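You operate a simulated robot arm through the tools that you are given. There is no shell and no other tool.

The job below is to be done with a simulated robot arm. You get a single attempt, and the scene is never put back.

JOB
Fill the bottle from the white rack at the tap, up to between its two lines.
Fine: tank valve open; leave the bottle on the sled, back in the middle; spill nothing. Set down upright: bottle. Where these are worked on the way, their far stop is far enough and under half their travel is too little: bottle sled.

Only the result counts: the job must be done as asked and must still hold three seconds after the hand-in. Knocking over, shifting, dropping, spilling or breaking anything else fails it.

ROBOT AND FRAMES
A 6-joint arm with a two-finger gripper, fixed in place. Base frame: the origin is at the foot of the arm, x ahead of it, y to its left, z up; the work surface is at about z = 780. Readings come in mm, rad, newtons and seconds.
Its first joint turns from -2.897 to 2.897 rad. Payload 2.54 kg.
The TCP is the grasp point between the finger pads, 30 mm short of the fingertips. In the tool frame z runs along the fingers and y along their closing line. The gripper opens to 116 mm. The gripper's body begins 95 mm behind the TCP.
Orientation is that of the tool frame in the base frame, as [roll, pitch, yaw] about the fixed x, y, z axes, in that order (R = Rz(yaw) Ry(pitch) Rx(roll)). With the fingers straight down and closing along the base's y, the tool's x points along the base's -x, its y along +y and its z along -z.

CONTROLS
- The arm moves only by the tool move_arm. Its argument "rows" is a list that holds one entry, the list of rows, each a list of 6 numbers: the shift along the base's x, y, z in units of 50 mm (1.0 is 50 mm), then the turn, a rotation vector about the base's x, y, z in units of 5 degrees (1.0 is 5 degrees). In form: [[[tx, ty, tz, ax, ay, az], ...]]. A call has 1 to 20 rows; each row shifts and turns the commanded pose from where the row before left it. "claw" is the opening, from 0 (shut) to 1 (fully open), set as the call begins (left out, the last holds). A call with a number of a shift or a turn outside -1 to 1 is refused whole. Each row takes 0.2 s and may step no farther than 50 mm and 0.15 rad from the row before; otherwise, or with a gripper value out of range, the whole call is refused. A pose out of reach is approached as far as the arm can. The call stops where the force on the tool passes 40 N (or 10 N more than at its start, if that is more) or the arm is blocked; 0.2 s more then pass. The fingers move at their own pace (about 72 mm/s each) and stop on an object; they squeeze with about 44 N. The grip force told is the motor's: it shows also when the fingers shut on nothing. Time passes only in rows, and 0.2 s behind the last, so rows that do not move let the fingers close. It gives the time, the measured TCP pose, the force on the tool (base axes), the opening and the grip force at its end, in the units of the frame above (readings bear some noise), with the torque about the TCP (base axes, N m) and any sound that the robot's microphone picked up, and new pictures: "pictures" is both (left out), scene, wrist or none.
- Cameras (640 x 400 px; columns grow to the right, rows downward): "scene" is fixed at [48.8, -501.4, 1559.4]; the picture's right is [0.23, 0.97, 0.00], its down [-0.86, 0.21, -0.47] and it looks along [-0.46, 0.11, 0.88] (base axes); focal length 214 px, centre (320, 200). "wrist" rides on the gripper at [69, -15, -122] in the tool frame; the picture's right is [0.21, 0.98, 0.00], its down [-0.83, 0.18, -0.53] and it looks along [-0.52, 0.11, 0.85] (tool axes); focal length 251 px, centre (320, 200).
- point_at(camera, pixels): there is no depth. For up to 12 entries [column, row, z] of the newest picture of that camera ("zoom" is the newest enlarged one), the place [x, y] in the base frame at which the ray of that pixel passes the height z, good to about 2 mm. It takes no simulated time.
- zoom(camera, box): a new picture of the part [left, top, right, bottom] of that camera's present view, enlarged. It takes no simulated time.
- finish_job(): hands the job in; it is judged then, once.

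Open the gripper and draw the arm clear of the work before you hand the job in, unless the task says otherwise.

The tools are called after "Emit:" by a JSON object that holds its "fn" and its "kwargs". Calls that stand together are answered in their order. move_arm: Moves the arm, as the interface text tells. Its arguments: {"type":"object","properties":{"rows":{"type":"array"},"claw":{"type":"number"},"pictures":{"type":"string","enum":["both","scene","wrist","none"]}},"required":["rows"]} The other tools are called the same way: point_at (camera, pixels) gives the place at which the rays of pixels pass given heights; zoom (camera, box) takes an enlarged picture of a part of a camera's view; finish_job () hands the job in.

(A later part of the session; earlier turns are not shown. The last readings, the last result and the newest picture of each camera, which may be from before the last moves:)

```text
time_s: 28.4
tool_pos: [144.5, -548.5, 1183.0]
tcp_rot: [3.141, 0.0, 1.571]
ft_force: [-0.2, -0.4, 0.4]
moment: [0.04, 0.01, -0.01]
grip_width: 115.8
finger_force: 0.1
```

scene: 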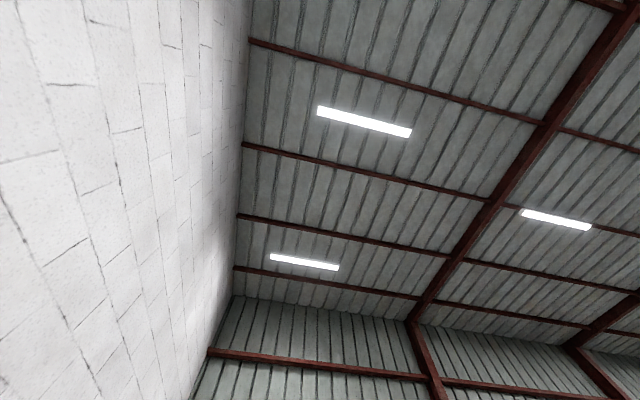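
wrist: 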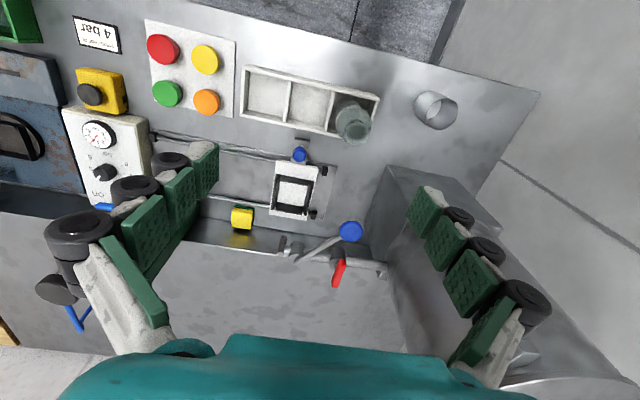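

Emit:
{"fn": "zoom", "kwargs": {"camera": "wrist", "box": [240, 130, 380, 290]}}

```text
2.50 times, centred on (310, 210) of wrist
```

zoom: 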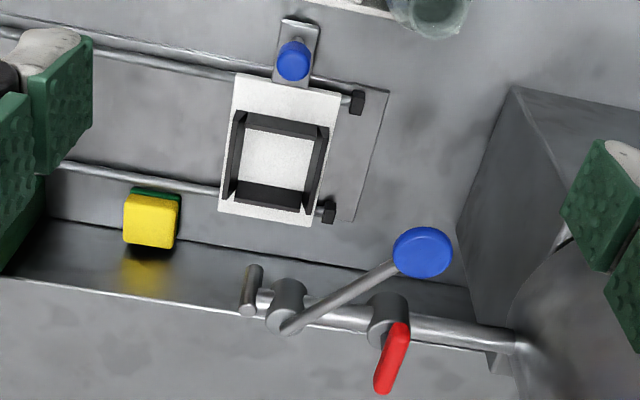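

Emit:
{"fn": "point_at", "kwargs": {"camera": "zoom", "pixels": [[256, 266, 964], [249, 311, 1000], [249, 311, 1010], [276, 160, 800], [247, 130, 800], [315, 141, 800], [238, 182, 800], [305, 190, 800], [295, 60, 855], [330, 212, 800], [357, 102, 800], [151, 222, 815]]}}

```text
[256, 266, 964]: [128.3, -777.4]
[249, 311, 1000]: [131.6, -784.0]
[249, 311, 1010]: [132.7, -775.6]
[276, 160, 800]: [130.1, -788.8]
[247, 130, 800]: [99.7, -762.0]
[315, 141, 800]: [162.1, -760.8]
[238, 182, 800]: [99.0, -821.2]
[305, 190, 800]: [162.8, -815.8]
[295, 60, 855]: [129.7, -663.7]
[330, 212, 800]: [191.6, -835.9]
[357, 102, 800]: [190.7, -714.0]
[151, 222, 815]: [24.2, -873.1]
```

The nest (x≈99.5–162.5, centre 131) lines up with the spout at x≈130; sled stroke to the tap is ≈123 mm. The yellow thing is a sponge, not part of it. Now I go back to the knob and return the sled to the middle.

Emit:
{"fn": "move_arm", "kwargs": {"rows": [[[-0.29, -0.5, -0.8, 0, 0, 0], [0, -0.5, -0.8, 0, 0, 0], [0, -0.5, -0.8, 0, 0, 0], [0, -0.5, -0.8, 0, 0, 0], [0, -0.32, -0.8, 0, 0, 0], [0, 0, -0.8, 0, 0, 0]]], "claw": 0.5, "pictures": "wrist"}}

```text
time_s: 29.8
tool_pos: [126.6, -666.4, 941.8]
tcp_rot: [-3.141, 0.001, 1.571]
ft_force: [-0.6, 0.4, 0.0]
moment: [-0.02, -0.01, -0.02]
grip_width: 58.0
finger_force: 0.1
```

wrist: 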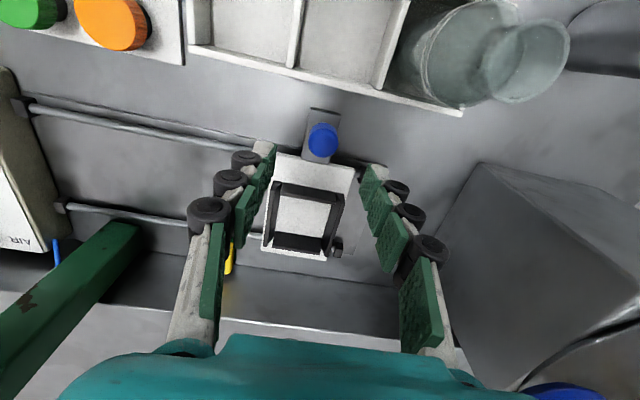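

The knob (322,140) is between the fingers. I lower to z≈856 and cage it with the fingers at 27 mm.

Emit:
{"fn": "move_arm", "kwargs": {"rows": [[[0.04, 0, -0.9, 0, 0, 0], [0, 0, -0.82, 0, 0, 0], [0, 0, 0, 0, 0, 0]]], "pictures": "none"}}

Emit:
{"fn": "move_arm", "kwargs": {"rows": [[[0, 0, 0, 0, 0, 0], [0, 0, 0, 0, 0, 0]]], "claw": 0.235, "pictures": "wrist"}}

```text
time_s: 30.6
tool_pos: [127.9, -667.6, 854.9]
tcp_rot: [3.141, 0.0, 1.57]
ft_force: [0.7, 0.2, 0.2]
moment: [0.02, 0.0, -0.02]
grip_width: 58.0
finger_force: 0.0
```

```text
time_s: 31.2
tool_pos: [128.0, -668.0, 855.7]
tcp_rot: [-3.14, -0.001, 1.57]
ft_force: [-1.0, -0.2, -0.5]
moment: [-0.01, 0.01, 0.01]
grip_width: 27.5
finger_force: 0.3
```

wrist: 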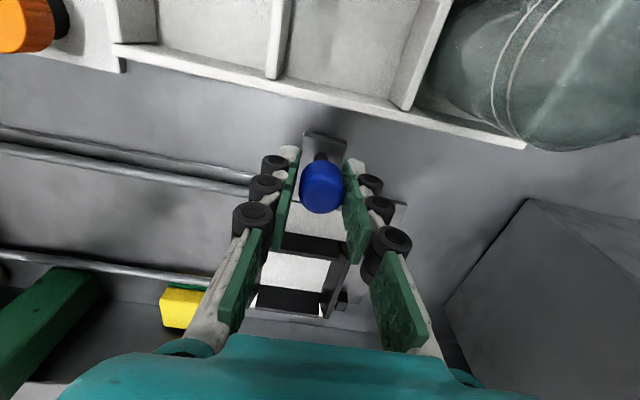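

Caged. Now slide −x by 122 mm back to the middle.

Emit:
{"fn": "move_arm", "kwargs": {"rows": [[[-0.2, 0, 0, 0, 0, 0], [-0.3, 0, 0, 0, 0, 0], [-0.3, 0, 0, 0, 0, 0], [-0.3, 0, 0, 0, 0, 0], [-0.3, 0, 0, 0, 0, 0], [-0.3, 0, 0, 0, 0, 0], [-0.3, 0, 0, 0, 0, 0], [-0.2, 0, 0, 0, 0, 0], [-0.15, 0, 0, 0, 0, 0], [-0.1, 0, 0, 0, 0, 0], [0, 0, 0, 0, 0, 0]]], "pictures": "wrist"}}

```text
time_s: 33.6
tool_pos: [6.3, -666.6, 853.9]
tcp_rot: [-3.141, 0.0, 1.571]
ft_force: [2.1, 0.7, 1.3]
moment: [-0.02, -0.07, 0.0]
grip_width: 29.6
finger_force: 1.3
```

wrist: 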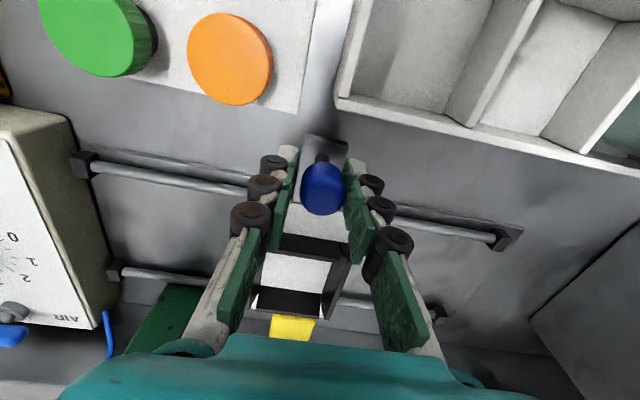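

The sled is back near the middle (knob ≈ 8.9). Next I release, rise, and move above the bottle at (209,−585.5).

Emit:
{"fn": "move_arm", "kwargs": {"rows": [[[0, 0, 0, 0, 0, 0], [0, 0, 0, 0, 0, 0]]], "claw": 0.5, "pictures": "none"}}

Emit:
{"fn": "move_arm", "kwargs": {"rows": [[[0, 0, 0.9, 0, 0, 0], [0, 0.1, 0.9, 0, 0, 0], [0.1, 0.3, 0.9, 0, 0, 0], [0.8, 0.3, 0.3, 0, 0, 0], [0.8, 0.3, 0.1, 0, 0, 0], [0.8, 0.3, 0, 0, 0, 0], [0.8, 0.2, 0, 0, 0, 0], [0.76, 0.12, 0, 0, 0, 0]]], "claw": 1, "pictures": "wrist"}}

```text
time_s: 34.2
tool_pos: [6.1, -667.0, 855.2]
tcp_rot: [-3.14, 0.0, 1.572]
ft_force: [0.2, -0.2, 0.5]
moment: [0.01, 0.03, 0.01]
grip_width: 57.9
finger_force: 0.0
```

```text
time_s: 36.0
tool_pos: [208.8, -583.9, 1008.8]
tcp_rot: [-3.14, 0.0, 1.569]
ft_force: [0.5, 0.5, 0.1]
moment: [0.01, -0.01, 0.03]
grip_width: 116.0
finger_force: 0.1
```

wrist: 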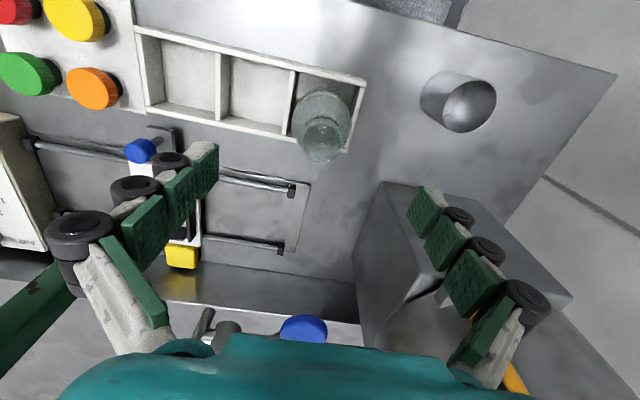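

Emit:
{"fn": "zoom", "kwargs": {"camera": "wrist", "box": [270, 60, 390, 170]}}

Emit:
{"fn": "point_at", "kwargs": {"camera": "wrist", "pixels": [[322, 138, 927], [303, 136, 927], [342, 140, 927], [303, 328, 1018], [383, 185, 880], [383, 185, 900]]}}

```text
3.64 times, centred on (330, 115) of wrist
```

zoom: 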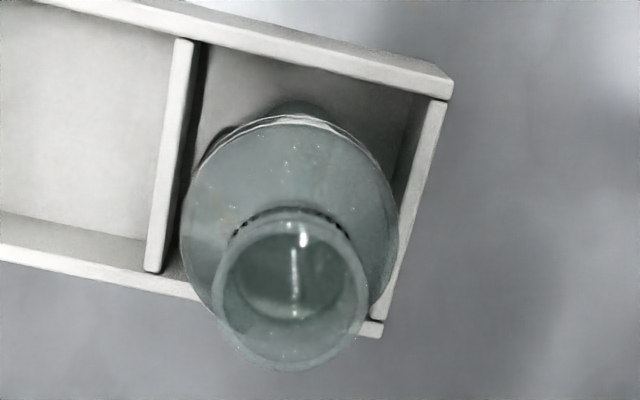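

```text
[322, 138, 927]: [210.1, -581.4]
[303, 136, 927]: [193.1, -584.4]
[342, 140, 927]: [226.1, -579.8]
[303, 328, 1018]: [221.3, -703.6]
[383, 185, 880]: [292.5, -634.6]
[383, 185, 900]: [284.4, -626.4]
```

Mouth centre is ≈(210,−584), the TCP is (208.8,−583.9). I descend around the bottle to z≈854 (fingertips ≈824, above the 815 rack walls).

Emit:
{"fn": "move_arm", "kwargs": {"rows": [[[0.02, -0.01, -0.8, 0, 0, 0], [0, 0, -0.8, 0, 0, 0], [0, 0, -0.8, 0, 0, 0], [0, 0, -0.5, 0, 0, 0], [0, 0, -0.2, 0, 0, 0], [0, 0, 0, 0, 0, 0]]], "pictures": "wrist"}}

```text
time_s: 37.4
tool_pos: [211.0, -586.7, 854.3]
tcp_rot: [3.141, 0.001, 1.572]
ft_force: [0.0, 0.3, 0.6]
moment: [0.0, 0.0, 0.02]
grip_width: 116.2
finger_force: 0.0
```

wrist: 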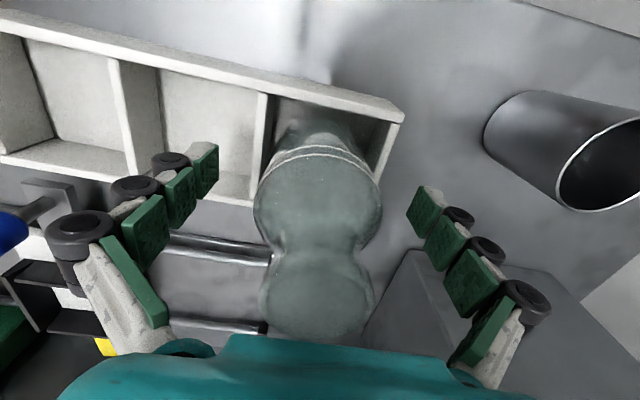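

The bottle is centred between the open fingers. Closing on its body.

Emit:
{"fn": "move_arm", "kwargs": {"rows": [[[0, 0, 0, 0, 0, 0], [0, 0, 0, 0, 0, 0], [0, 0, 0, 0, 0, 0], [0, 0, 0, 0, 0, 0]]], "claw": 0, "pictures": "wrist"}}

```text
time_s: 38.4
tool_pos: [210.8, -586.5, 855.3]
tcp_rot: [-3.141, -0.001, 1.572]
ft_force: [0.4, 0.2, 6.5]
moment: [0.01, -0.02, 0.0]
grip_width: 58.4
finger_force: 43.7
```

wrist: 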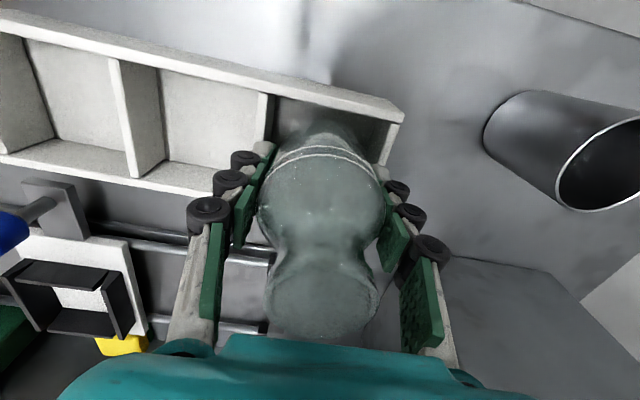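

Gripped at 58.4 mm. I lift it straight up.

Emit:
{"fn": "move_arm", "kwargs": {"rows": [[[0, 0, 0.1, 0, 0, 0], [0, 0, 0.3, 0, 0, 0], [0, 0, 0.7, 0, 0, 0], [0, 0, 0.8, 0, 0, 0], [0, 0, 0.8, 0, 0, 0], [0, 0, 0.3, 0, 0, 0]]], "pictures": "wrist"}}

```text
time_s: 39.8
tool_pos: [210.5, -587.9, 1005.6]
tcp_rot: [-3.141, 0.001, 1.571]
ft_force: [-0.3, 0.7, -2.2]
moment: [-0.01, 0.01, -0.02]
grip_width: 58.4
finger_force: 44.6
```

wrist: 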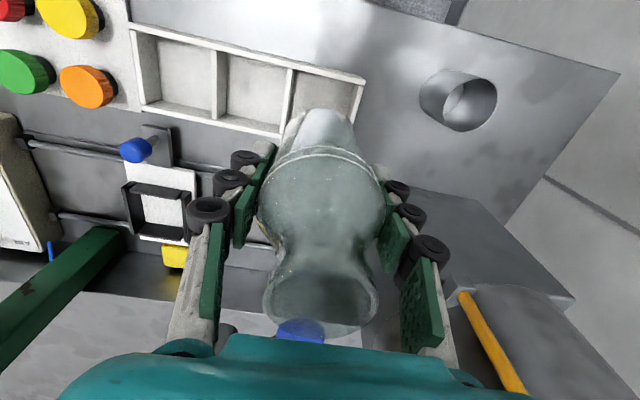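

Bottle is held (≈2 N). I carry it in −x along y=−588, then to −y above the sled nest at about (10,−781).

Emit:
{"fn": "move_arm", "kwargs": {"rows": [[[-0.6, 0, 0, 0, 0, 0], [-0.8, 0, 0, 0, 0, 0], [-0.8, 0, 0, 0, 0, 0], [-0.8, 0, 0, 0, 0, 0], [-0.6, -0.2, 0, 0, 0, 0], [-0.3, -0.5, 0, 0, 0, 0], [-0.1, -0.7, 0, 0, 0, 0], [0, -0.7, 0, 0, 0, 0], [0, -0.7, 0, 0, 0, 0], [0, -0.6, 0, 0, 0, 0], [0, -0.46, 0, 0, 0, 0], [0, 0, 0, 0, 0, 0]]], "pictures": "wrist"}}

```text
time_s: 42.4
tool_pos: [10.9, -778.6, 1005.9]
tcp_rot: [3.14, 0.0, 1.571]
ft_force: [-0.3, 0.3, -1.4]
moment: [0.0, -0.01, 0.0]
grip_width: 58.3
finger_force: 43.7
```

wrist: 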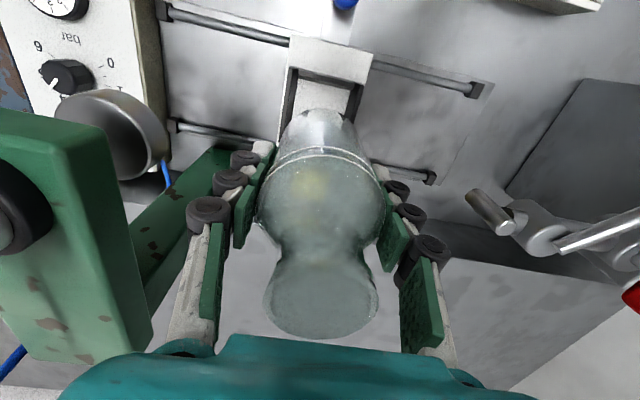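

Over the nest; the bottle's base is seen at (318,115) heading into the black frame at (320,85). I lower to about 905 for a close alignment check.

Emit:
{"fn": "move_arm", "kwargs": {"rows": [[[0, -0.04, -0.7, 0, 0, 0], [0, 0, -0.7, 0, 0, 0], [0, 0, -0.4, 0, 0, 0], [0, 0, -0.2, 0, 0, 0], [0, 0, 0, 0, 0, 0]]], "pictures": "wrist"}}

Emit:
{"fn": "zoom", "kwargs": {"camera": "wrist", "box": [240, 50, 400, 200]}}

```text
time_s: 43.6
tool_pos: [10.5, -779.8, 905.3]
tcp_rot: [-3.141, 0.0, 1.57]
ft_force: [0.0, 0.3, -1.3]
moment: [-0.01, 0.02, -0.01]
grip_width: 58.5
finger_force: 44.2
```

wrist: 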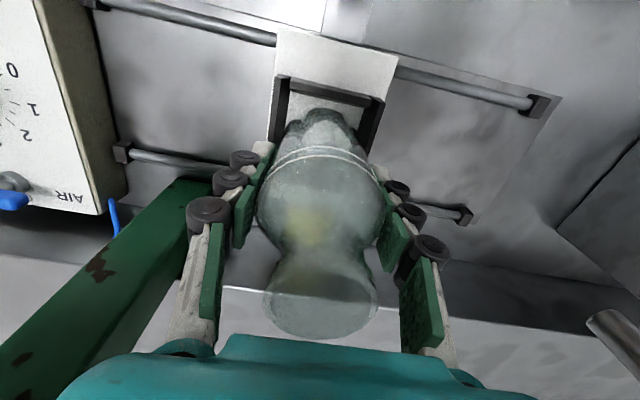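

```text
2.67 times, centred on (320, 125) of wrist
```

zoom: 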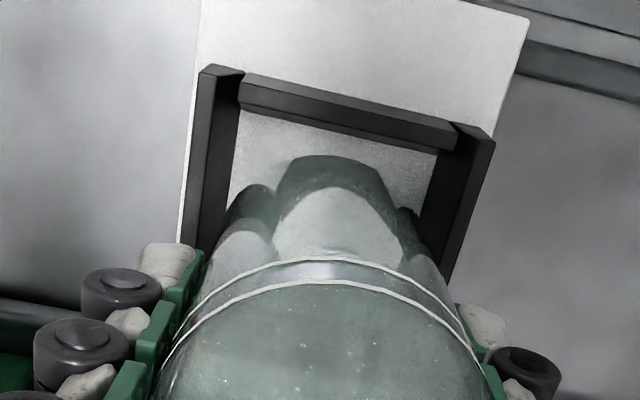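

Emit:
{"fn": "point_at", "kwargs": {"camera": "zoom", "pixels": [[241, 75, 825], [455, 130, 825], [203, 65, 825], [495, 140, 825], [241, 75, 815], [455, 130, 815], [203, 65, 815], [495, 140, 815], [238, 110, 800], [437, 155, 800], [340, 130, 800], [300, 20, 805]]}}

```text
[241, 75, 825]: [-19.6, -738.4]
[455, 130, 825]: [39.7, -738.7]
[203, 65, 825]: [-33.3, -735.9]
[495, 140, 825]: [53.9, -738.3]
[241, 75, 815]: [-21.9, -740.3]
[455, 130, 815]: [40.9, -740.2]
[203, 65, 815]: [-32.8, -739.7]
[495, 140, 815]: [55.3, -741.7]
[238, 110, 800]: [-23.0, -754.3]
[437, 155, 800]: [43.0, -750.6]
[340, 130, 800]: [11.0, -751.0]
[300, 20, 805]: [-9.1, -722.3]
```

Emit:
{"fn": "point_at", "kwargs": {"camera": "zoom", "pixels": [[335, 157, 835], [335, 157, 830], [322, 258, 918], [322, 282, 928], [245, 185, 835], [415, 212, 835]]}}

```text
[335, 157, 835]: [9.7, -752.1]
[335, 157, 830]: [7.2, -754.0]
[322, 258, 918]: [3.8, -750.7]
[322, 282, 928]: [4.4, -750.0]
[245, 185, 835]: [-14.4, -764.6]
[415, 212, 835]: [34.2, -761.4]
```

Bottle near edge is at y≈−751, so its centre (≈−780) is ~2 mm +y of the nest centre (≈−782.5); x matches (10.5 vs 10.2). I shift −2.2 mm in y and lower slowly.

Emit:
{"fn": "move_arm", "kwargs": {"rows": [[[0, -0.045, 0, 0, 0, 0], [0, 0, -0.04, 0, 0, 0], [0, 0, -0.04, 0, 0, 0], [0, 0, -0.04, 0, 0, 0], [0, 0, -0.04, 0, 0, 0], [0, 0, -0.04, 0, 0, 0], [0, 0, -0.04, 0, 0, 0], [0, 0, -0.04, 0, 0, 0], [0, 0, -0.04, 0, 0, 0], [0, 0, -0.04, 0, 0, 0], [0, 0, 0, 0, 0, 0]]], "pictures": "wrist"}}

Emit:
{"fn": "zoom", "kwargs": {"camera": "wrist", "box": [240, 50, 400, 200]}}

```text
time_s: 46.0
tool_pos: [11.1, -782.7, 888.3]
tcp_rot: [-3.14, 0.001, 1.569]
ft_force: [0.4, -0.1, -1.1]
moment: [0.05, 0.04, -0.01]
grip_width: 58.5
finger_force: 44.2
```

wrist: 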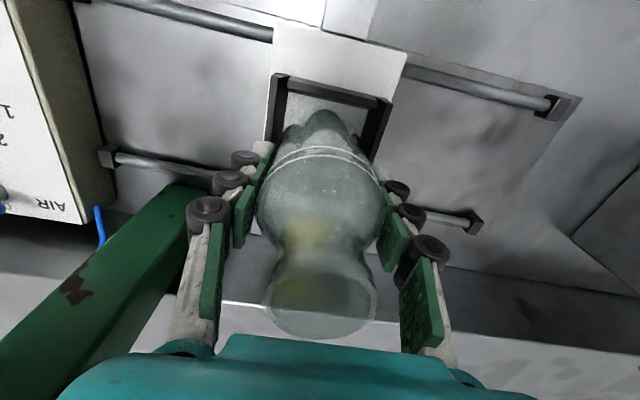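

```text
2.67 times, centred on (320, 125) of wrist
```

zoom: 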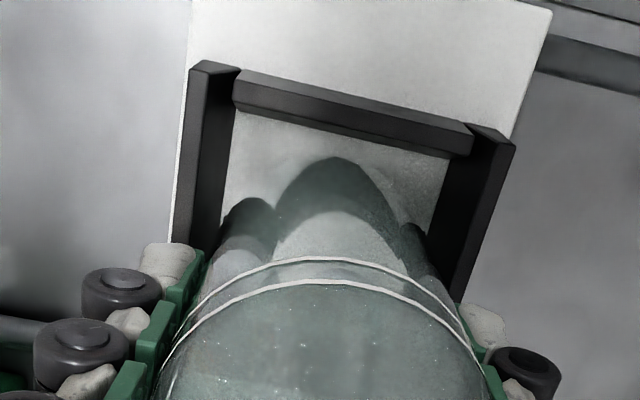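

Still free of contact at z=888. Continue lowering in 1.5 mm steps.

Emit:
{"fn": "move_arm", "kwargs": {"rows": [[[0, 0, -0.03, 0, 0, 0], [0, 0, -0.03, 0, 0, 0], [0, 0, -0.03, 0, 0, 0], [0, 0, -0.03, 0, 0, 0], [0, 0, -0.03, 0, 0, 0], [0, 0, -0.03, 0, 0, 0], [0, 0, 0, 0, 0, 0]]], "pictures": "wrist"}}

Emit:
{"fn": "zoom", "kwargs": {"camera": "wrist", "box": [240, 50, 400, 200]}}

```text
time_s: 47.6
tool_pos: [10.2, -782.9, 877.4]
tcp_rot: [-3.141, 0.0, 1.571]
ft_force: [-0.2, -0.5, -1.1]
moment: [-0.03, 0.02, 0.01]
grip_width: 58.3
finger_force: 43.5
```

wrist: 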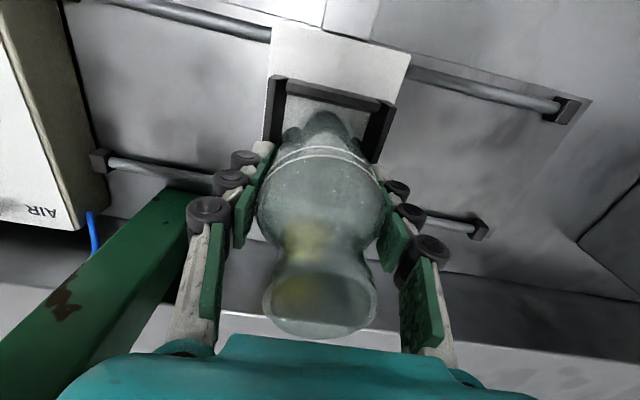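

```text
2.67 times, centred on (320, 125) of wrist
```

zoom: 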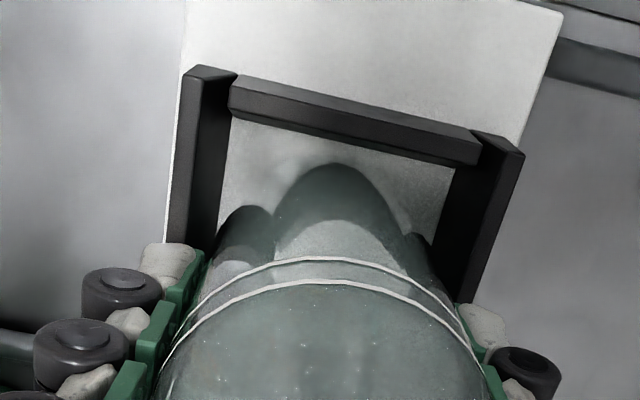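

No contact yet at 877. Continue in 1 mm steps.

Emit:
{"fn": "move_arm", "kwargs": {"rows": [[[0, 0, -0.02, 0, 0, 0], [0, 0, -0.02, 0, 0, 0], [0, 0, -0.02, 0, 0, 0], [0, 0, -0.02, 0, 0, 0], [0, 0, -0.02, 0, 0, 0], [0, 0, -0.02, 0, 0, 0]]], "pictures": "wrist"}}

Emit:
{"fn": "zoom", "kwargs": {"camera": "wrist", "box": [240, 50, 400, 200]}}

```text
time_s: 49.0
tool_pos: [11.0, -782.3, 873.2]
tcp_rot: [-3.141, 0.0, 1.571]
ft_force: [0.1, 0.3, 27.0]
moment: [0.05, -0.02, -0.11]
grip_width: 58.2
finger_force: 43.8
```

wrist: 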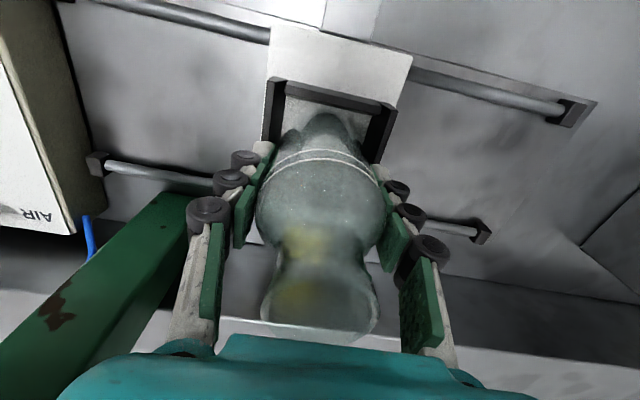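

```text
2.67 times, centred on (320, 125) of wrist
```

zoom: 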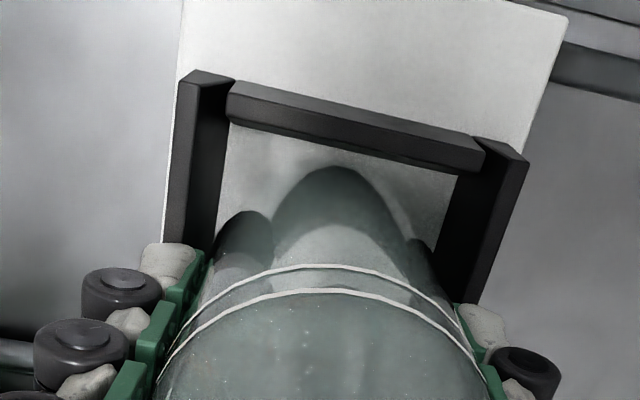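

Contact at z≈873 (27 N up), consistent with the bottle base on the nest floor (≈z 802, well below the wall tops). I relieve the load slightly and open the gripper.

Emit:
{"fn": "move_arm", "kwargs": {"rows": [[[0, 0, 0.012, 0, 0, 0], [0, 0, 0, 0, 0, 0]]], "pictures": "none"}}

Emit:
{"fn": "move_arm", "kwargs": {"rows": [[[0, 0, 0, 0, 0, 0], [0, 0, 0, 0, 0, 0], [0, 0, 0, 0, 0, 0]]], "claw": 0.7, "pictures": "wrist"}}

Emit:
{"fn": "zoom", "kwargs": {"camera": "wrist", "box": [240, 50, 400, 200]}}

```text
time_s: 49.6
tool_pos: [9.2, -781.9, 872.7]
tcp_rot: [-3.138, 0.0, 1.571]
ft_force: [-0.7, 5.3, 15.7]
moment: [0.28, 0.01, -0.03]
grip_width: 58.3
finger_force: 44.3
```

```text
time_s: 50.4
tool_pos: [10.1, -783.0, 873.0]
tcp_rot: [-3.141, -0.002, 1.57]
ft_force: [-0.1, -0.1, 0.2]
moment: [0.01, -0.01, -0.02]
grip_width: 81.0
finger_force: 0.0
```

wrist: 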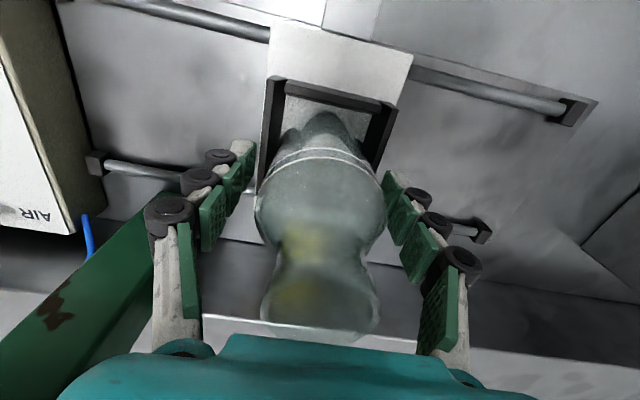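

```text
2.67 times, centred on (320, 125) of wrist
```

zoom: 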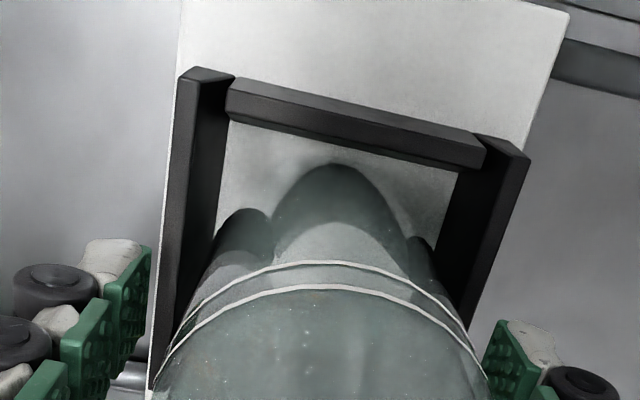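

Released; the bottle stands in the nest between the fingers. I rise straight up and step back to check.

Emit:
{"fn": "move_arm", "kwargs": {"rows": [[[0, 0, 0.4, 0, 0, 0], [0, 0, 0.8, 0, 0, 0], [0, 0, 0.8, 0, 0, 0], [0, 0, 0.6, 0, 0, 0], [0, 0.6, 0.3, 0, 0, 0], [0, 0.8, 0, 0, 0, 0], [0, 0.8, 0, 0, 0, 0]]], "claw": 1, "pictures": "wrist"}}

Emit:
{"fn": "zoom", "kwargs": {"camera": "wrist", "box": [240, 60, 420, 220]}}

```text
time_s: 52.0
tool_pos: [9.6, -672.9, 1016.3]
tcp_rot: [3.141, -0.001, 1.571]
ft_force: [0.2, -0.1, -0.5]
moment: [0.05, -0.02, -0.01]
grip_width: 116.3
finger_force: 0.1
```

wrist: 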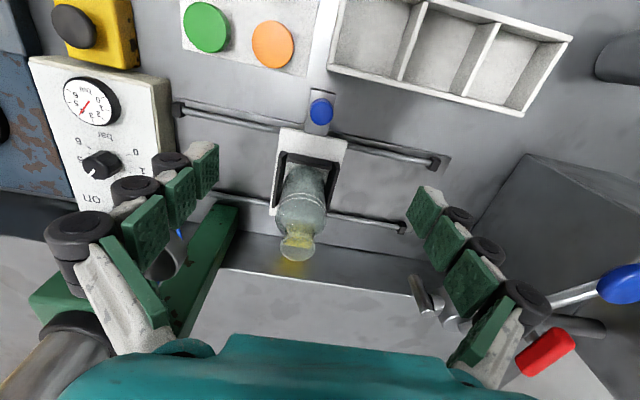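

```text
2.50 times, centred on (330, 140) of wrist
```

zoom: 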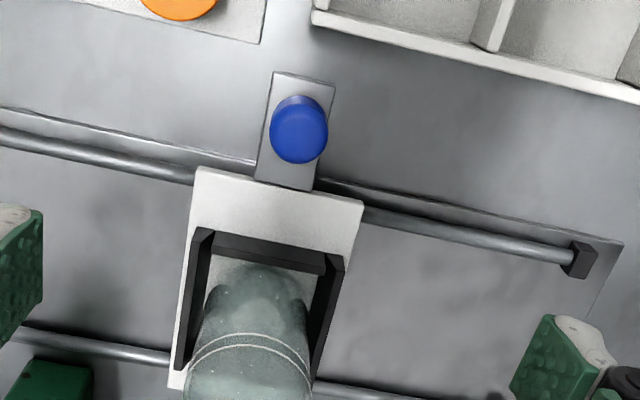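

Emit:
{"fn": "zoom", "kwargs": {"camera": "wrist", "box": [250, 140, 350, 280]}}

Emit:
{"fn": "point_at", "kwargs": {"camera": "wrist", "pixels": [[297, 247, 935], [297, 247, 945], [297, 247, 950], [321, 112, 858]]}}

```text
2.86 times, centred on (300, 210) of wrist
```

zoom: 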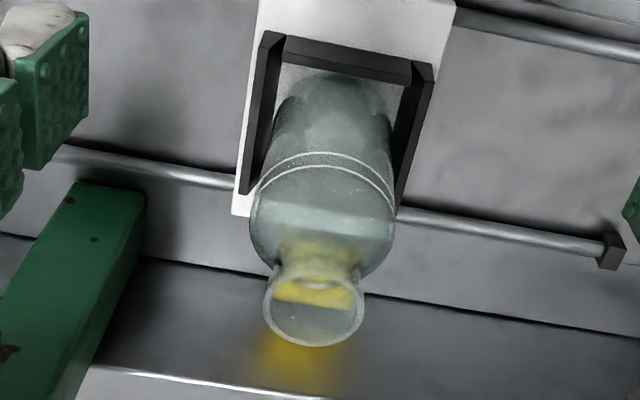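

```text
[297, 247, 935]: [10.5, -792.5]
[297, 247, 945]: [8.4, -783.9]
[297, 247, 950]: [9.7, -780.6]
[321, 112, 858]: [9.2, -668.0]
```

The bottle's mouth is at ≈(9,−783) with rim near z 946, upright in the nest; the spout's lower end is at ≈965, so it will clear. Now I take the sled knob again.

Emit:
{"fn": "move_arm", "kwargs": {"rows": [[[0, 0.12, -0.6, 0, 0, 0], [0, 0, -0.9, 0, 0, 0], [0, 0, -0.9, 0, 0, 0], [0, 0, -0.6, 0, 0, 0], [0, 0, -0.2, 0, 0, 0], [0, 0, 0, 0, 0, 0]]], "claw": 0.5, "pictures": "wrist"}}

```text
time_s: 53.4
tool_pos: [11.7, -667.0, 857.8]
tcp_rot: [-3.141, 0.001, 1.57]
ft_force: [-0.4, -0.7, -0.3]
moment: [-0.03, -0.01, -0.01]
grip_width: 58.0
finger_force: 0.0
```

wrist: 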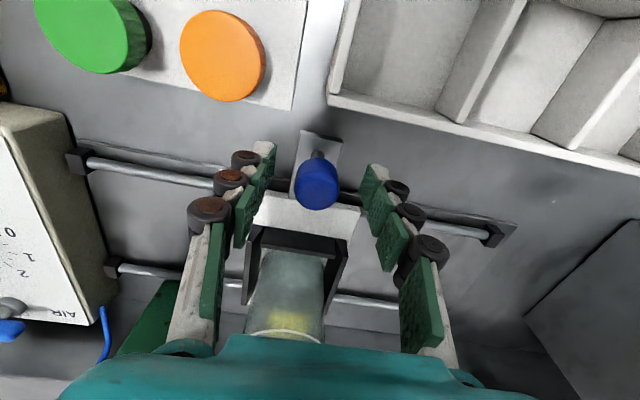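

Knob is caged-ready. I narrow the fingers and slide +x slowly (≈35 mm/s) toward the tap.

Emit:
{"fn": "move_arm", "kwargs": {"rows": [[[-0.03, 0, 0, 0, 0, 0], [0, 0, 0, 0, 0, 0], [0, 0, 0, 0, 0, 0]]], "claw": 0.235, "pictures": "none"}}

Emit:
{"fn": "move_arm", "kwargs": {"rows": [[[0.06, 0, 0, 0, 0, 0], [0.1, 0, 0, 0, 0, 0], [0.14, 0, 0, 0, 0, 0], [0.14, 0, 0, 0, 0, 0], [0.14, 0, 0, 0, 0, 0], [0.14, 0, 0, 0, 0, 0], [0.14, 0, 0, 0, 0, 0], [0.14, 0, 0, 0, 0, 0], [0.14, 0, 0, 0, 0, 0], [0.14, 0, 0, 0, 0, 0], [0.14, 0, 0, 0, 0, 0], [0.1, 0, 0, 0, 0, 0]]], "pictures": "wrist"}}

```text
time_s: 54.2
tool_pos: [10.0, -666.2, 857.2]
tcp_rot: [3.141, 0.0, 1.571]
ft_force: [-0.7, 0.6, -0.3]
moment: [-0.02, 0.02, -0.01]
grip_width: 27.2
finger_force: 0.1
```

```text
time_s: 56.8
tool_pos: [85.8, -668.0, 857.2]
tcp_rot: [3.141, 0.0, 1.57]
ft_force: [-0.1, 0.8, -0.1]
moment: [0.01, 0.0, -0.01]
grip_width: 27.8
finger_force: 0.7
```

wrist: 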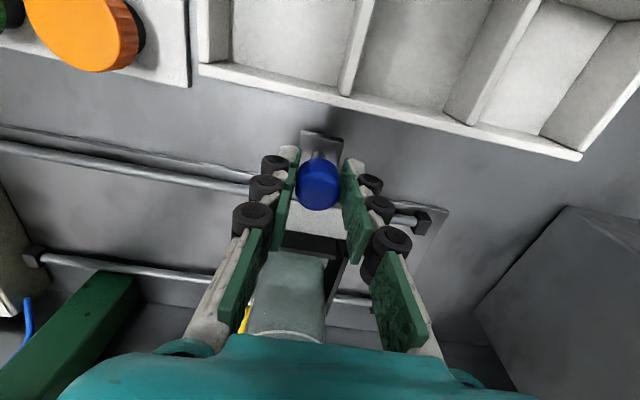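

Sled and bottle are moving smoothly. Continue to the stop at ≈132 with small steps.

Emit:
{"fn": "move_arm", "kwargs": {"rows": [[[0.1, 0, 0, 0, 0, 0], [0.1, 0, 0, 0, 0, 0], [0.1, 0, 0, 0, 0, 0], [0.1, 0, 0, 0, 0, 0], [0.1, 0, 0, 0, 0, 0], [0.1, 0, 0, 0, 0, 0], [0.1, 0, 0, 0, 0, 0], [0.08, 0, 0, 0, 0, 0], [0.06, 0, 0, 0, 0, 0], [0.04, 0, 0, 0, 0, 0], [0.04, 0, 0, 0, 0, 0]]], "pictures": "wrist"}}

```text
time_s: 59.2
tool_pos: [130.1, -667.4, 858.8]
tcp_rot: [-3.14, 0.001, 1.57]
ft_force: [-0.6, -0.2, 0.2]
moment: [-0.01, 0.03, -0.03]
grip_width: 27.3
finger_force: 0.0
```

wrist: 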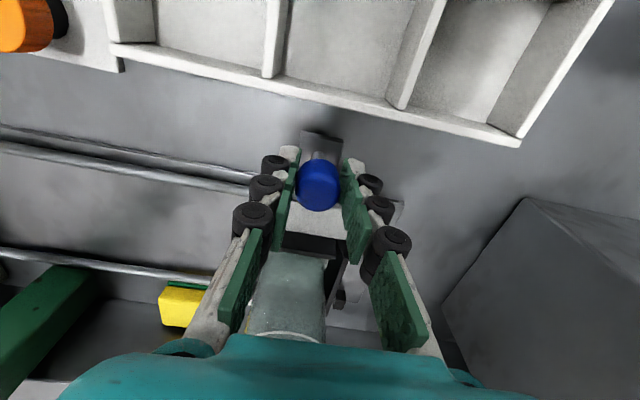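

Emit:
{"fn": "move_arm", "kwargs": {"rows": [[[0.03, 0, 0, 0, 0, 0], [0.03, 0, 0, 0, 0, 0], [0.03, 0, 0, 0, 0, 0], [0, 0, 0, 0, 0, 0]]], "pictures": "none"}}

```text
time_s: 60.2
tool_pos: [135.2, -666.8, 858.4]
tcp_rot: [-3.14, 0.0, 1.571]
ft_force: [-10.0, -3.6, -1.1]
moment: [-0.05, 0.13, 0.05]
grip_width: 33.8
finger_force: 5.1
```

The sled is against its tap stop (−10 N, knob ≈130.5). I release, rise clear and look at the tap with the bottle underneath.

Emit:
{"fn": "move_arm", "kwargs": {"rows": [[[-0.06, 0, 0, 0, 0, 0], [0, 0, 0, 0, 0, 0]]], "claw": 0.5, "pictures": "none"}}

Emit:
{"fn": "move_arm", "kwargs": {"rows": [[[0, 0, 0.7, 0, 0, 0], [0, 0.2, 0.9, 0, 0, 0], [0, 0.5, 0.8, 0, 0, 0], [0, 0.3, 0.9, 0, 0, 0], [0.3, 0, 0.9, 0, 0, 0], [0.5, 0, 0.8, 0, 0, 0], [0.5, 0, 0.8, 0, 0, 0]]], "claw": 1, "pictures": "wrist"}}

Emit:
{"fn": "zoom", "kwargs": {"camera": "wrist", "box": [180, 120, 400, 300]}}

```text
time_s: 60.8
tool_pos: [132.7, -667.2, 858.5]
tcp_rot: [3.14, 0.0, 1.569]
ft_force: [-0.3, 0.5, 0.6]
moment: [-0.01, 0.03, -0.01]
grip_width: 57.9
finger_force: 0.0
```

```text
time_s: 62.4
tool_pos: [197.1, -616.9, 1146.9]
tcp_rot: [3.141, -0.002, 1.571]
ft_force: [0.7, -0.5, 0.0]
moment: [0.01, -0.04, 0.02]
grip_width: 116.1
finger_force: 0.1
```

wrist: 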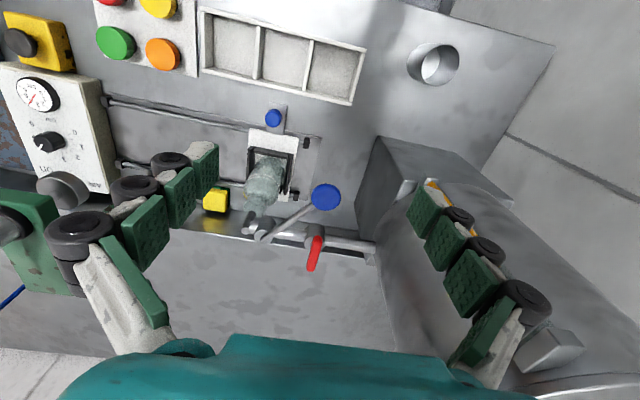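

```text
2.22 times, centred on (290, 210) of wrist
```

zoom: 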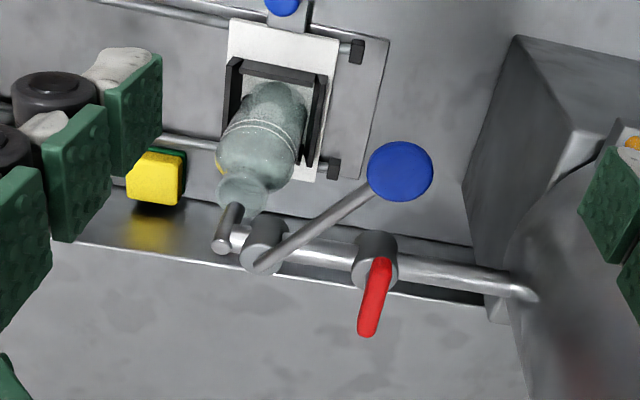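

Emit:
{"fn": "point_at", "kwargs": {"camera": "zoom", "pixels": [[400, 171, 1018], [400, 171, 1028], [375, 268, 1032], [368, 333, 1032], [262, 265, 1016], [236, 207, 965], [243, 190, 946], [225, 245, 1000]]}}

Emit:
{"fn": "zoom", "kwargs": {"camera": "wrist", "box": [220, 150, 360, 280]}}

```text
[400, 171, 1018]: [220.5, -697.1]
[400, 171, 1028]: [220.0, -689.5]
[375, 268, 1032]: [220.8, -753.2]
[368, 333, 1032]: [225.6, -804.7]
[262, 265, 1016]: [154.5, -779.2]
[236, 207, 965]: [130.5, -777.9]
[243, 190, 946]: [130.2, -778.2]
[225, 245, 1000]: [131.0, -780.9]
```

```text
3.08 times, centred on (290, 215) of wrist
```

zoom: 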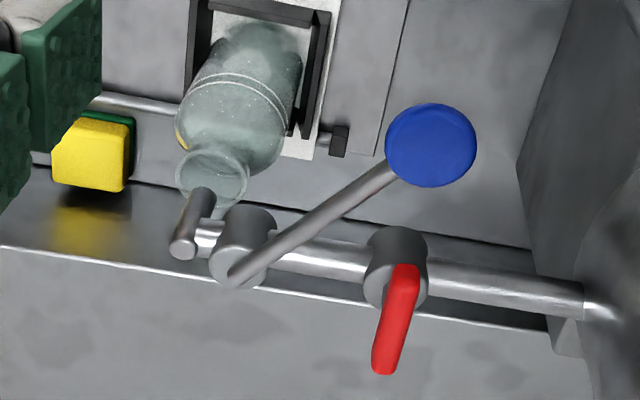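

Spout (130.5,−778) and bottle mouth (130,−778) coincide. Next the tank valve: red bar centred ≈(223,−779), z≈1026. I move above it with a small opening.

Emit:
{"fn": "move_arm", "kwargs": {"rows": [[[0.3, -0.6, 0, 0, 0, 0], [0.22, -0.8, 0, 0, 0, 0], [0, -0.9, 0, 0, 0, 0], [0, -0.9, 0, 0, 0, 0], [0, 0, -0.5, 0, 0, 0], [0, 0, -0.5, 0, 0, 0]]], "claw": 0.35, "pictures": "wrist"}}

Emit:
{"fn": "zoom", "kwargs": {"camera": "wrist", "box": [180, 90, 420, 260]}}

```text
time_s: 63.8
tool_pos: [224.4, -776.3, 1097.3]
tcp_rot: [3.14, -0.001, 1.572]
ft_force: [-1.0, 0.2, -0.2]
moment: [-0.01, 0.03, 0.02]
grip_width: 40.6
finger_force: 0.0
```

wrist: 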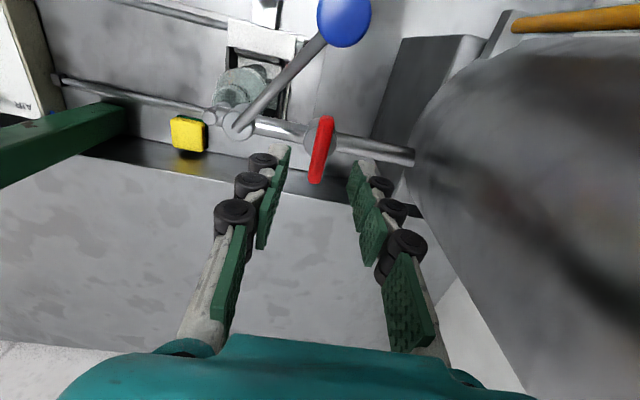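

```text
2.35 times, centred on (300, 175) of wrist
```

zoom: 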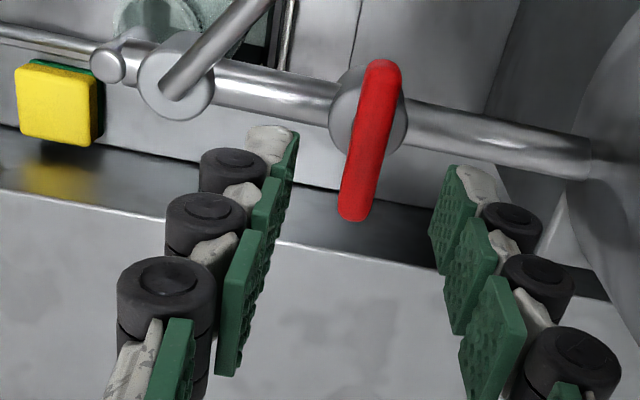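

Emit:
{"fn": "point_at", "kwargs": {"camera": "zoom", "pixels": [[382, 65, 1033], [352, 218, 1033], [367, 140, 1033], [367, 115, 1010], [350, 140, 1033], [388, 150, 1033], [175, 95, 1010], [310, 7, 1010]]}}

```text
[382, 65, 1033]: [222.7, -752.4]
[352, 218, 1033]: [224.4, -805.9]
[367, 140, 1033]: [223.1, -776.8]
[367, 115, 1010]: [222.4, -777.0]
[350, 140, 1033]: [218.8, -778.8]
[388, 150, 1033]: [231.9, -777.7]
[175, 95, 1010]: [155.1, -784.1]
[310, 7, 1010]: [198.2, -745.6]
```

The bar is centred at ≈(223.3,−779) under the TCP. I align and lower to z≈1048 with fingers either side of it.

Emit:
{"fn": "move_arm", "kwargs": {"rows": [[[-0.02, -0.04, -0.3, 0, 0, 0], [0, 0, -0.3, 0, 0, 0], [0, 0, -0.2, 0, 0, 0], [0, 0, -0.18, 0, 0, 0], [0, 0, 0, 0, 0, 0]]], "pictures": "wrist"}}

Emit:
{"fn": "zoom", "kwargs": {"camera": "wrist", "box": [180, 90, 420, 260]}}

```text
time_s: 65.0
tool_pos: [222.8, -779.7, 1051.0]
tcp_rot: [-3.141, -0.001, 1.572]
ft_force: [0.0, 0.1, -0.1]
moment: [0.0, -0.01, 0.02]
grip_width: 40.3
finger_force: 0.0
```

wrist: 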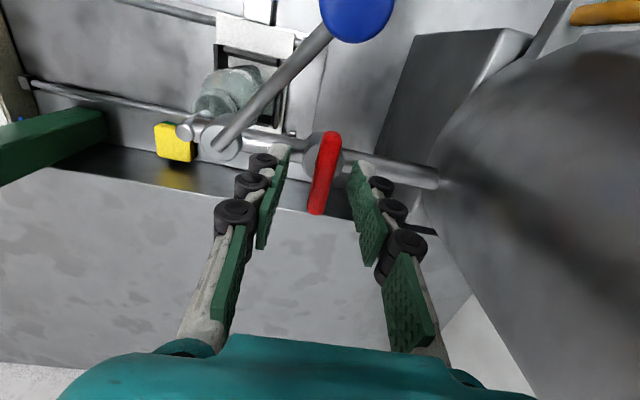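

```text
2.35 times, centred on (300, 175) of wrist
```

zoom: 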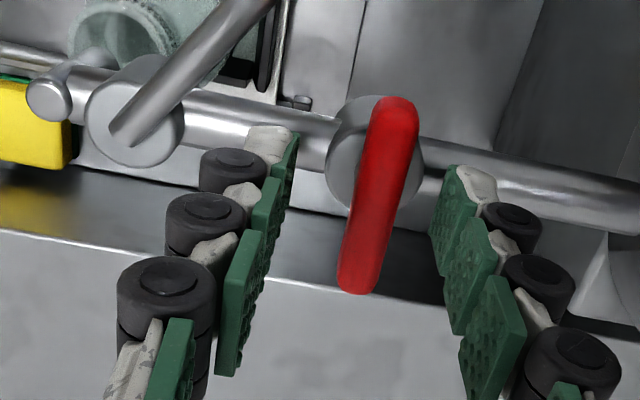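

Emit:
{"fn": "move_arm", "kwargs": {"rows": [[[0, 0, -0.07, 0, 0, 0], [0, 0, 0, 0, 0, 0], [0, 0, 0, 0, 0, 0]]], "claw": 0.145, "pictures": "wrist"}}

Emit:
{"fn": "zoom", "kwargs": {"camera": "wrist", "box": [180, 90, 420, 260]}}

```text
time_s: 65.8
tool_pos: [223.5, -779.3, 1045.1]
tcp_rot: [3.14, 0.0, 1.569]
ft_force: [0.6, 0.3, 0.3]
moment: [0.02, 0.01, 0.02]
grip_width: 16.7
finger_force: 0.1
```

wrist: 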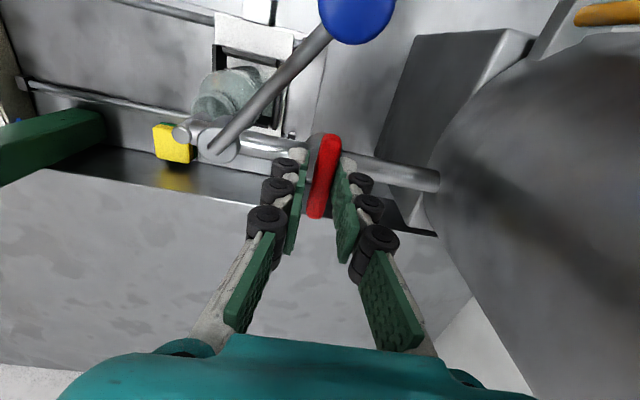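

```text
2.35 times, centred on (300, 175) of wrist
```

zoom: 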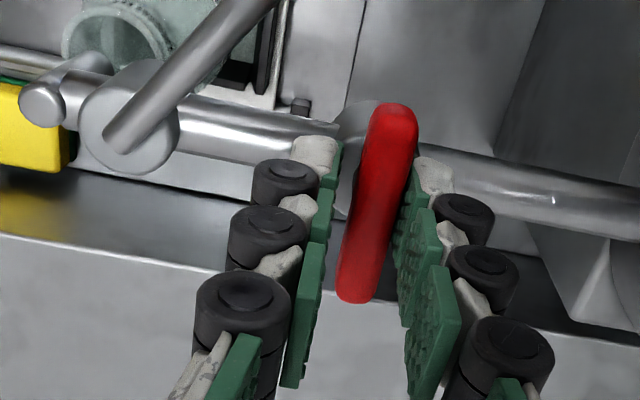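

The red bar is caged between the pads. Test-turn −20° about z and read the torque and the picture.

Emit:
{"fn": "move_arm", "kwargs": {"rows": [[[0, 0, 0, 0, 0, -1], [0, 0, 0, 0, 0, -1], [0, 0, 0, 0, 0, -1], [0, 0, 0, 0, 0, -1]]], "pictures": "wrist"}}

Emit:
{"fn": "zoom", "kwargs": {"camera": "wrist", "box": [180, 90, 420, 260]}}

```text
time_s: 66.8
tool_pos: [223.6, -777.4, 1045.2]
tcp_rot: [-3.141, 0.0, 1.224]
ft_force: [10.5, 3.3, -1.3]
moment: [0.1, -0.3, 0.21]
grip_width: 22.8
finger_force: 4.5
```

wrist: 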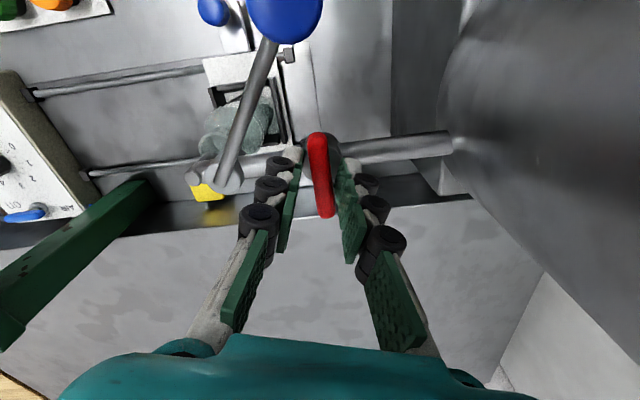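

```text
2.35 times, centred on (300, 175) of wrist
```

zoom: 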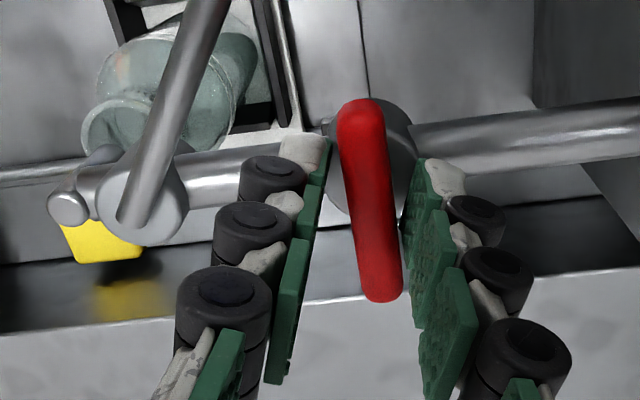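

The bar didn't follow (fingers were spread to 22.8 mm): this direction is blocked or stiff. I turn back and test the other direction, +20° past the start.

Emit:
{"fn": "move_arm", "kwargs": {"rows": [[[0, 0, 0, 0, 0, 1], [0, 0, 0, 0, 0, 1], [0, 0, 0, 0, 0, 1], [0, 0, 0, 0, 0, 1], [0, 0, 0, 0, 0, 1], [0, 0, 0, 0, 0, 1], [0, 0, 0, 0, 0, 1], [0, 0, 0, 0, 0, 1]]], "pictures": "wrist"}}

Emit:
{"fn": "zoom", "kwargs": {"camera": "wrist", "box": [180, 90, 420, 260]}}

```text
time_s: 68.6
tool_pos: [223.7, -777.9, 1046.0]
tcp_rot: [3.141, 0.0, 1.921]
ft_force: [2.9, -0.1, -1.1]
moment: [-0.07, -0.05, -0.04]
grip_width: 19.2
finger_force: 1.0
```

wrist: 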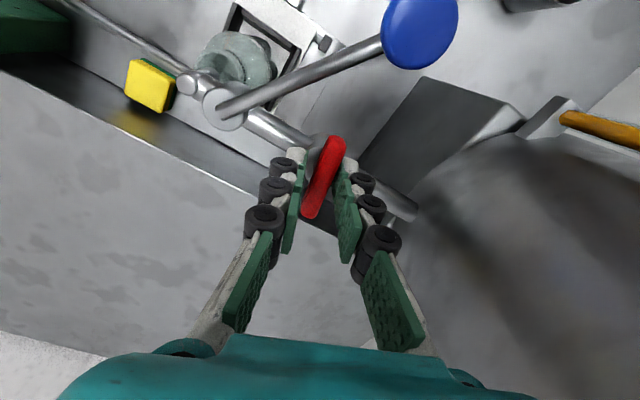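

```text
2.35 times, centred on (300, 175) of wrist
```

zoom: 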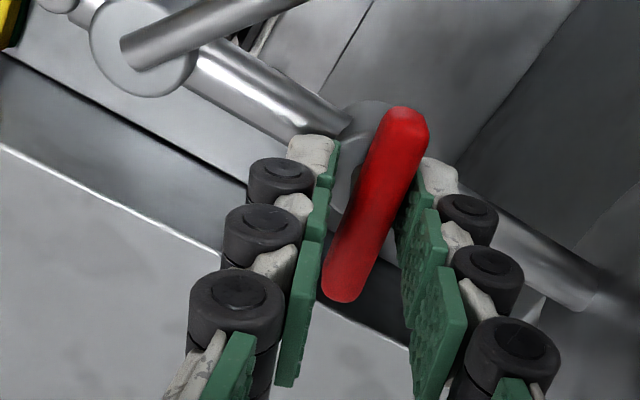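

The bar follows in the + direction (angle to the pipe has begun to open) with almost no torque, and was stopped the other way – so + opens it. I continue +40° and check for any flow at the spout.

Emit:
{"fn": "move_arm", "kwargs": {"rows": [[[0, 0, 0, 0, 0, 1], [0, 0, 0, 0, 0, 1], [0, 0, 0, 0, 0, 1], [0, 0, 0, 0, 0, 1]]], "pictures": "wrist"}}

Emit:
{"fn": "zoom", "kwargs": {"camera": "wrist", "box": [180, 20, 420, 260]}}

```text
time_s: 69.6
tool_pos: [222.9, -777.9, 1044.3]
tcp_rot: [3.141, -0.001, 2.271]
ft_force: [3.4, 0.5, 0.2]
moment: [0.01, -0.08, -0.04]
grip_width: 18.5
finger_force: 1.4
```

wrist: 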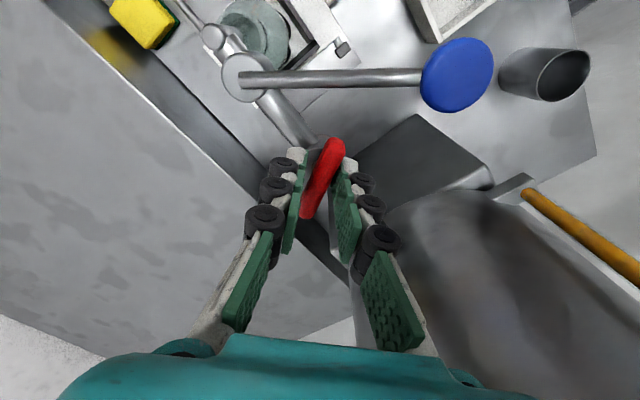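

```text
1.67 times, centred on (300, 140) of wrist
```

zoom: 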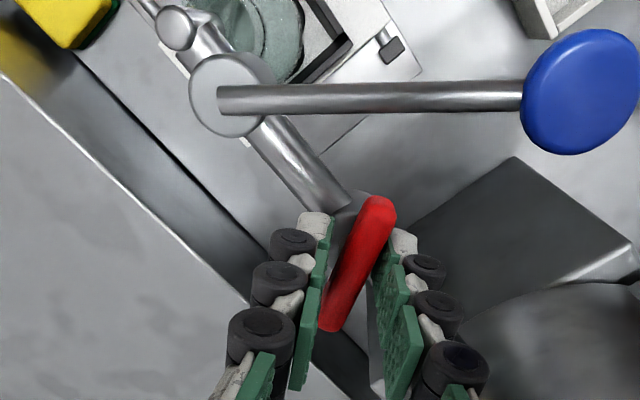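

No sound or flow; bar now ~20° turned. Continue +30°.

Emit:
{"fn": "move_arm", "kwargs": {"rows": [[[0, 0, 0, 0, 0, 1], [0, 0, 0, 0, 0, 1], [0, 0, 0, 0, 0, 1], [0, 0, 0, 0, 0, 1], [0, 0, 0, 0, 0, 1], [0, 0, 0, 0, 0, 1]]], "pictures": "wrist"}}

Emit:
{"fn": "zoom", "kwargs": {"camera": "wrist", "box": [180, 0, 460, 260]}}

```text
time_s: 71.0
tool_pos: [222.6, -778.5, 1045.2]
tcp_rot: [3.14, -0.001, 2.793]
ft_force: [1.5, 2.5, 1.5]
moment: [0.08, -0.02, 0.01]
grip_width: 18.7
finger_force: 2.2
```

wrist: 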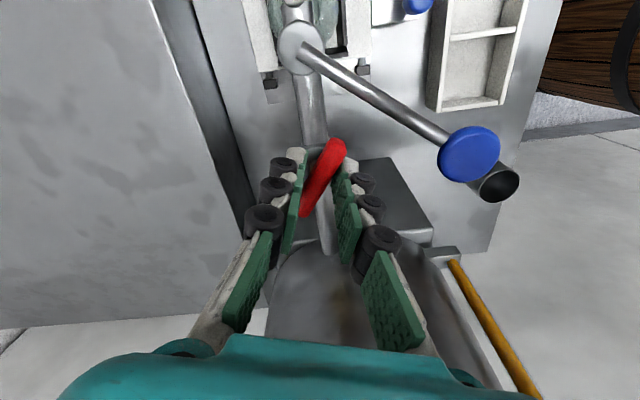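

```text
1.54 times, centred on (320, 130) of wrist
```

zoom: 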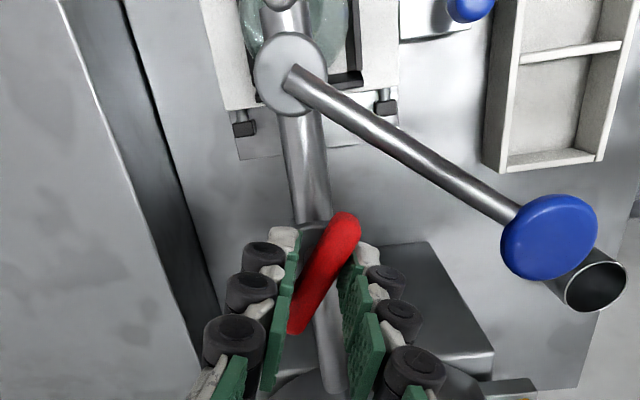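

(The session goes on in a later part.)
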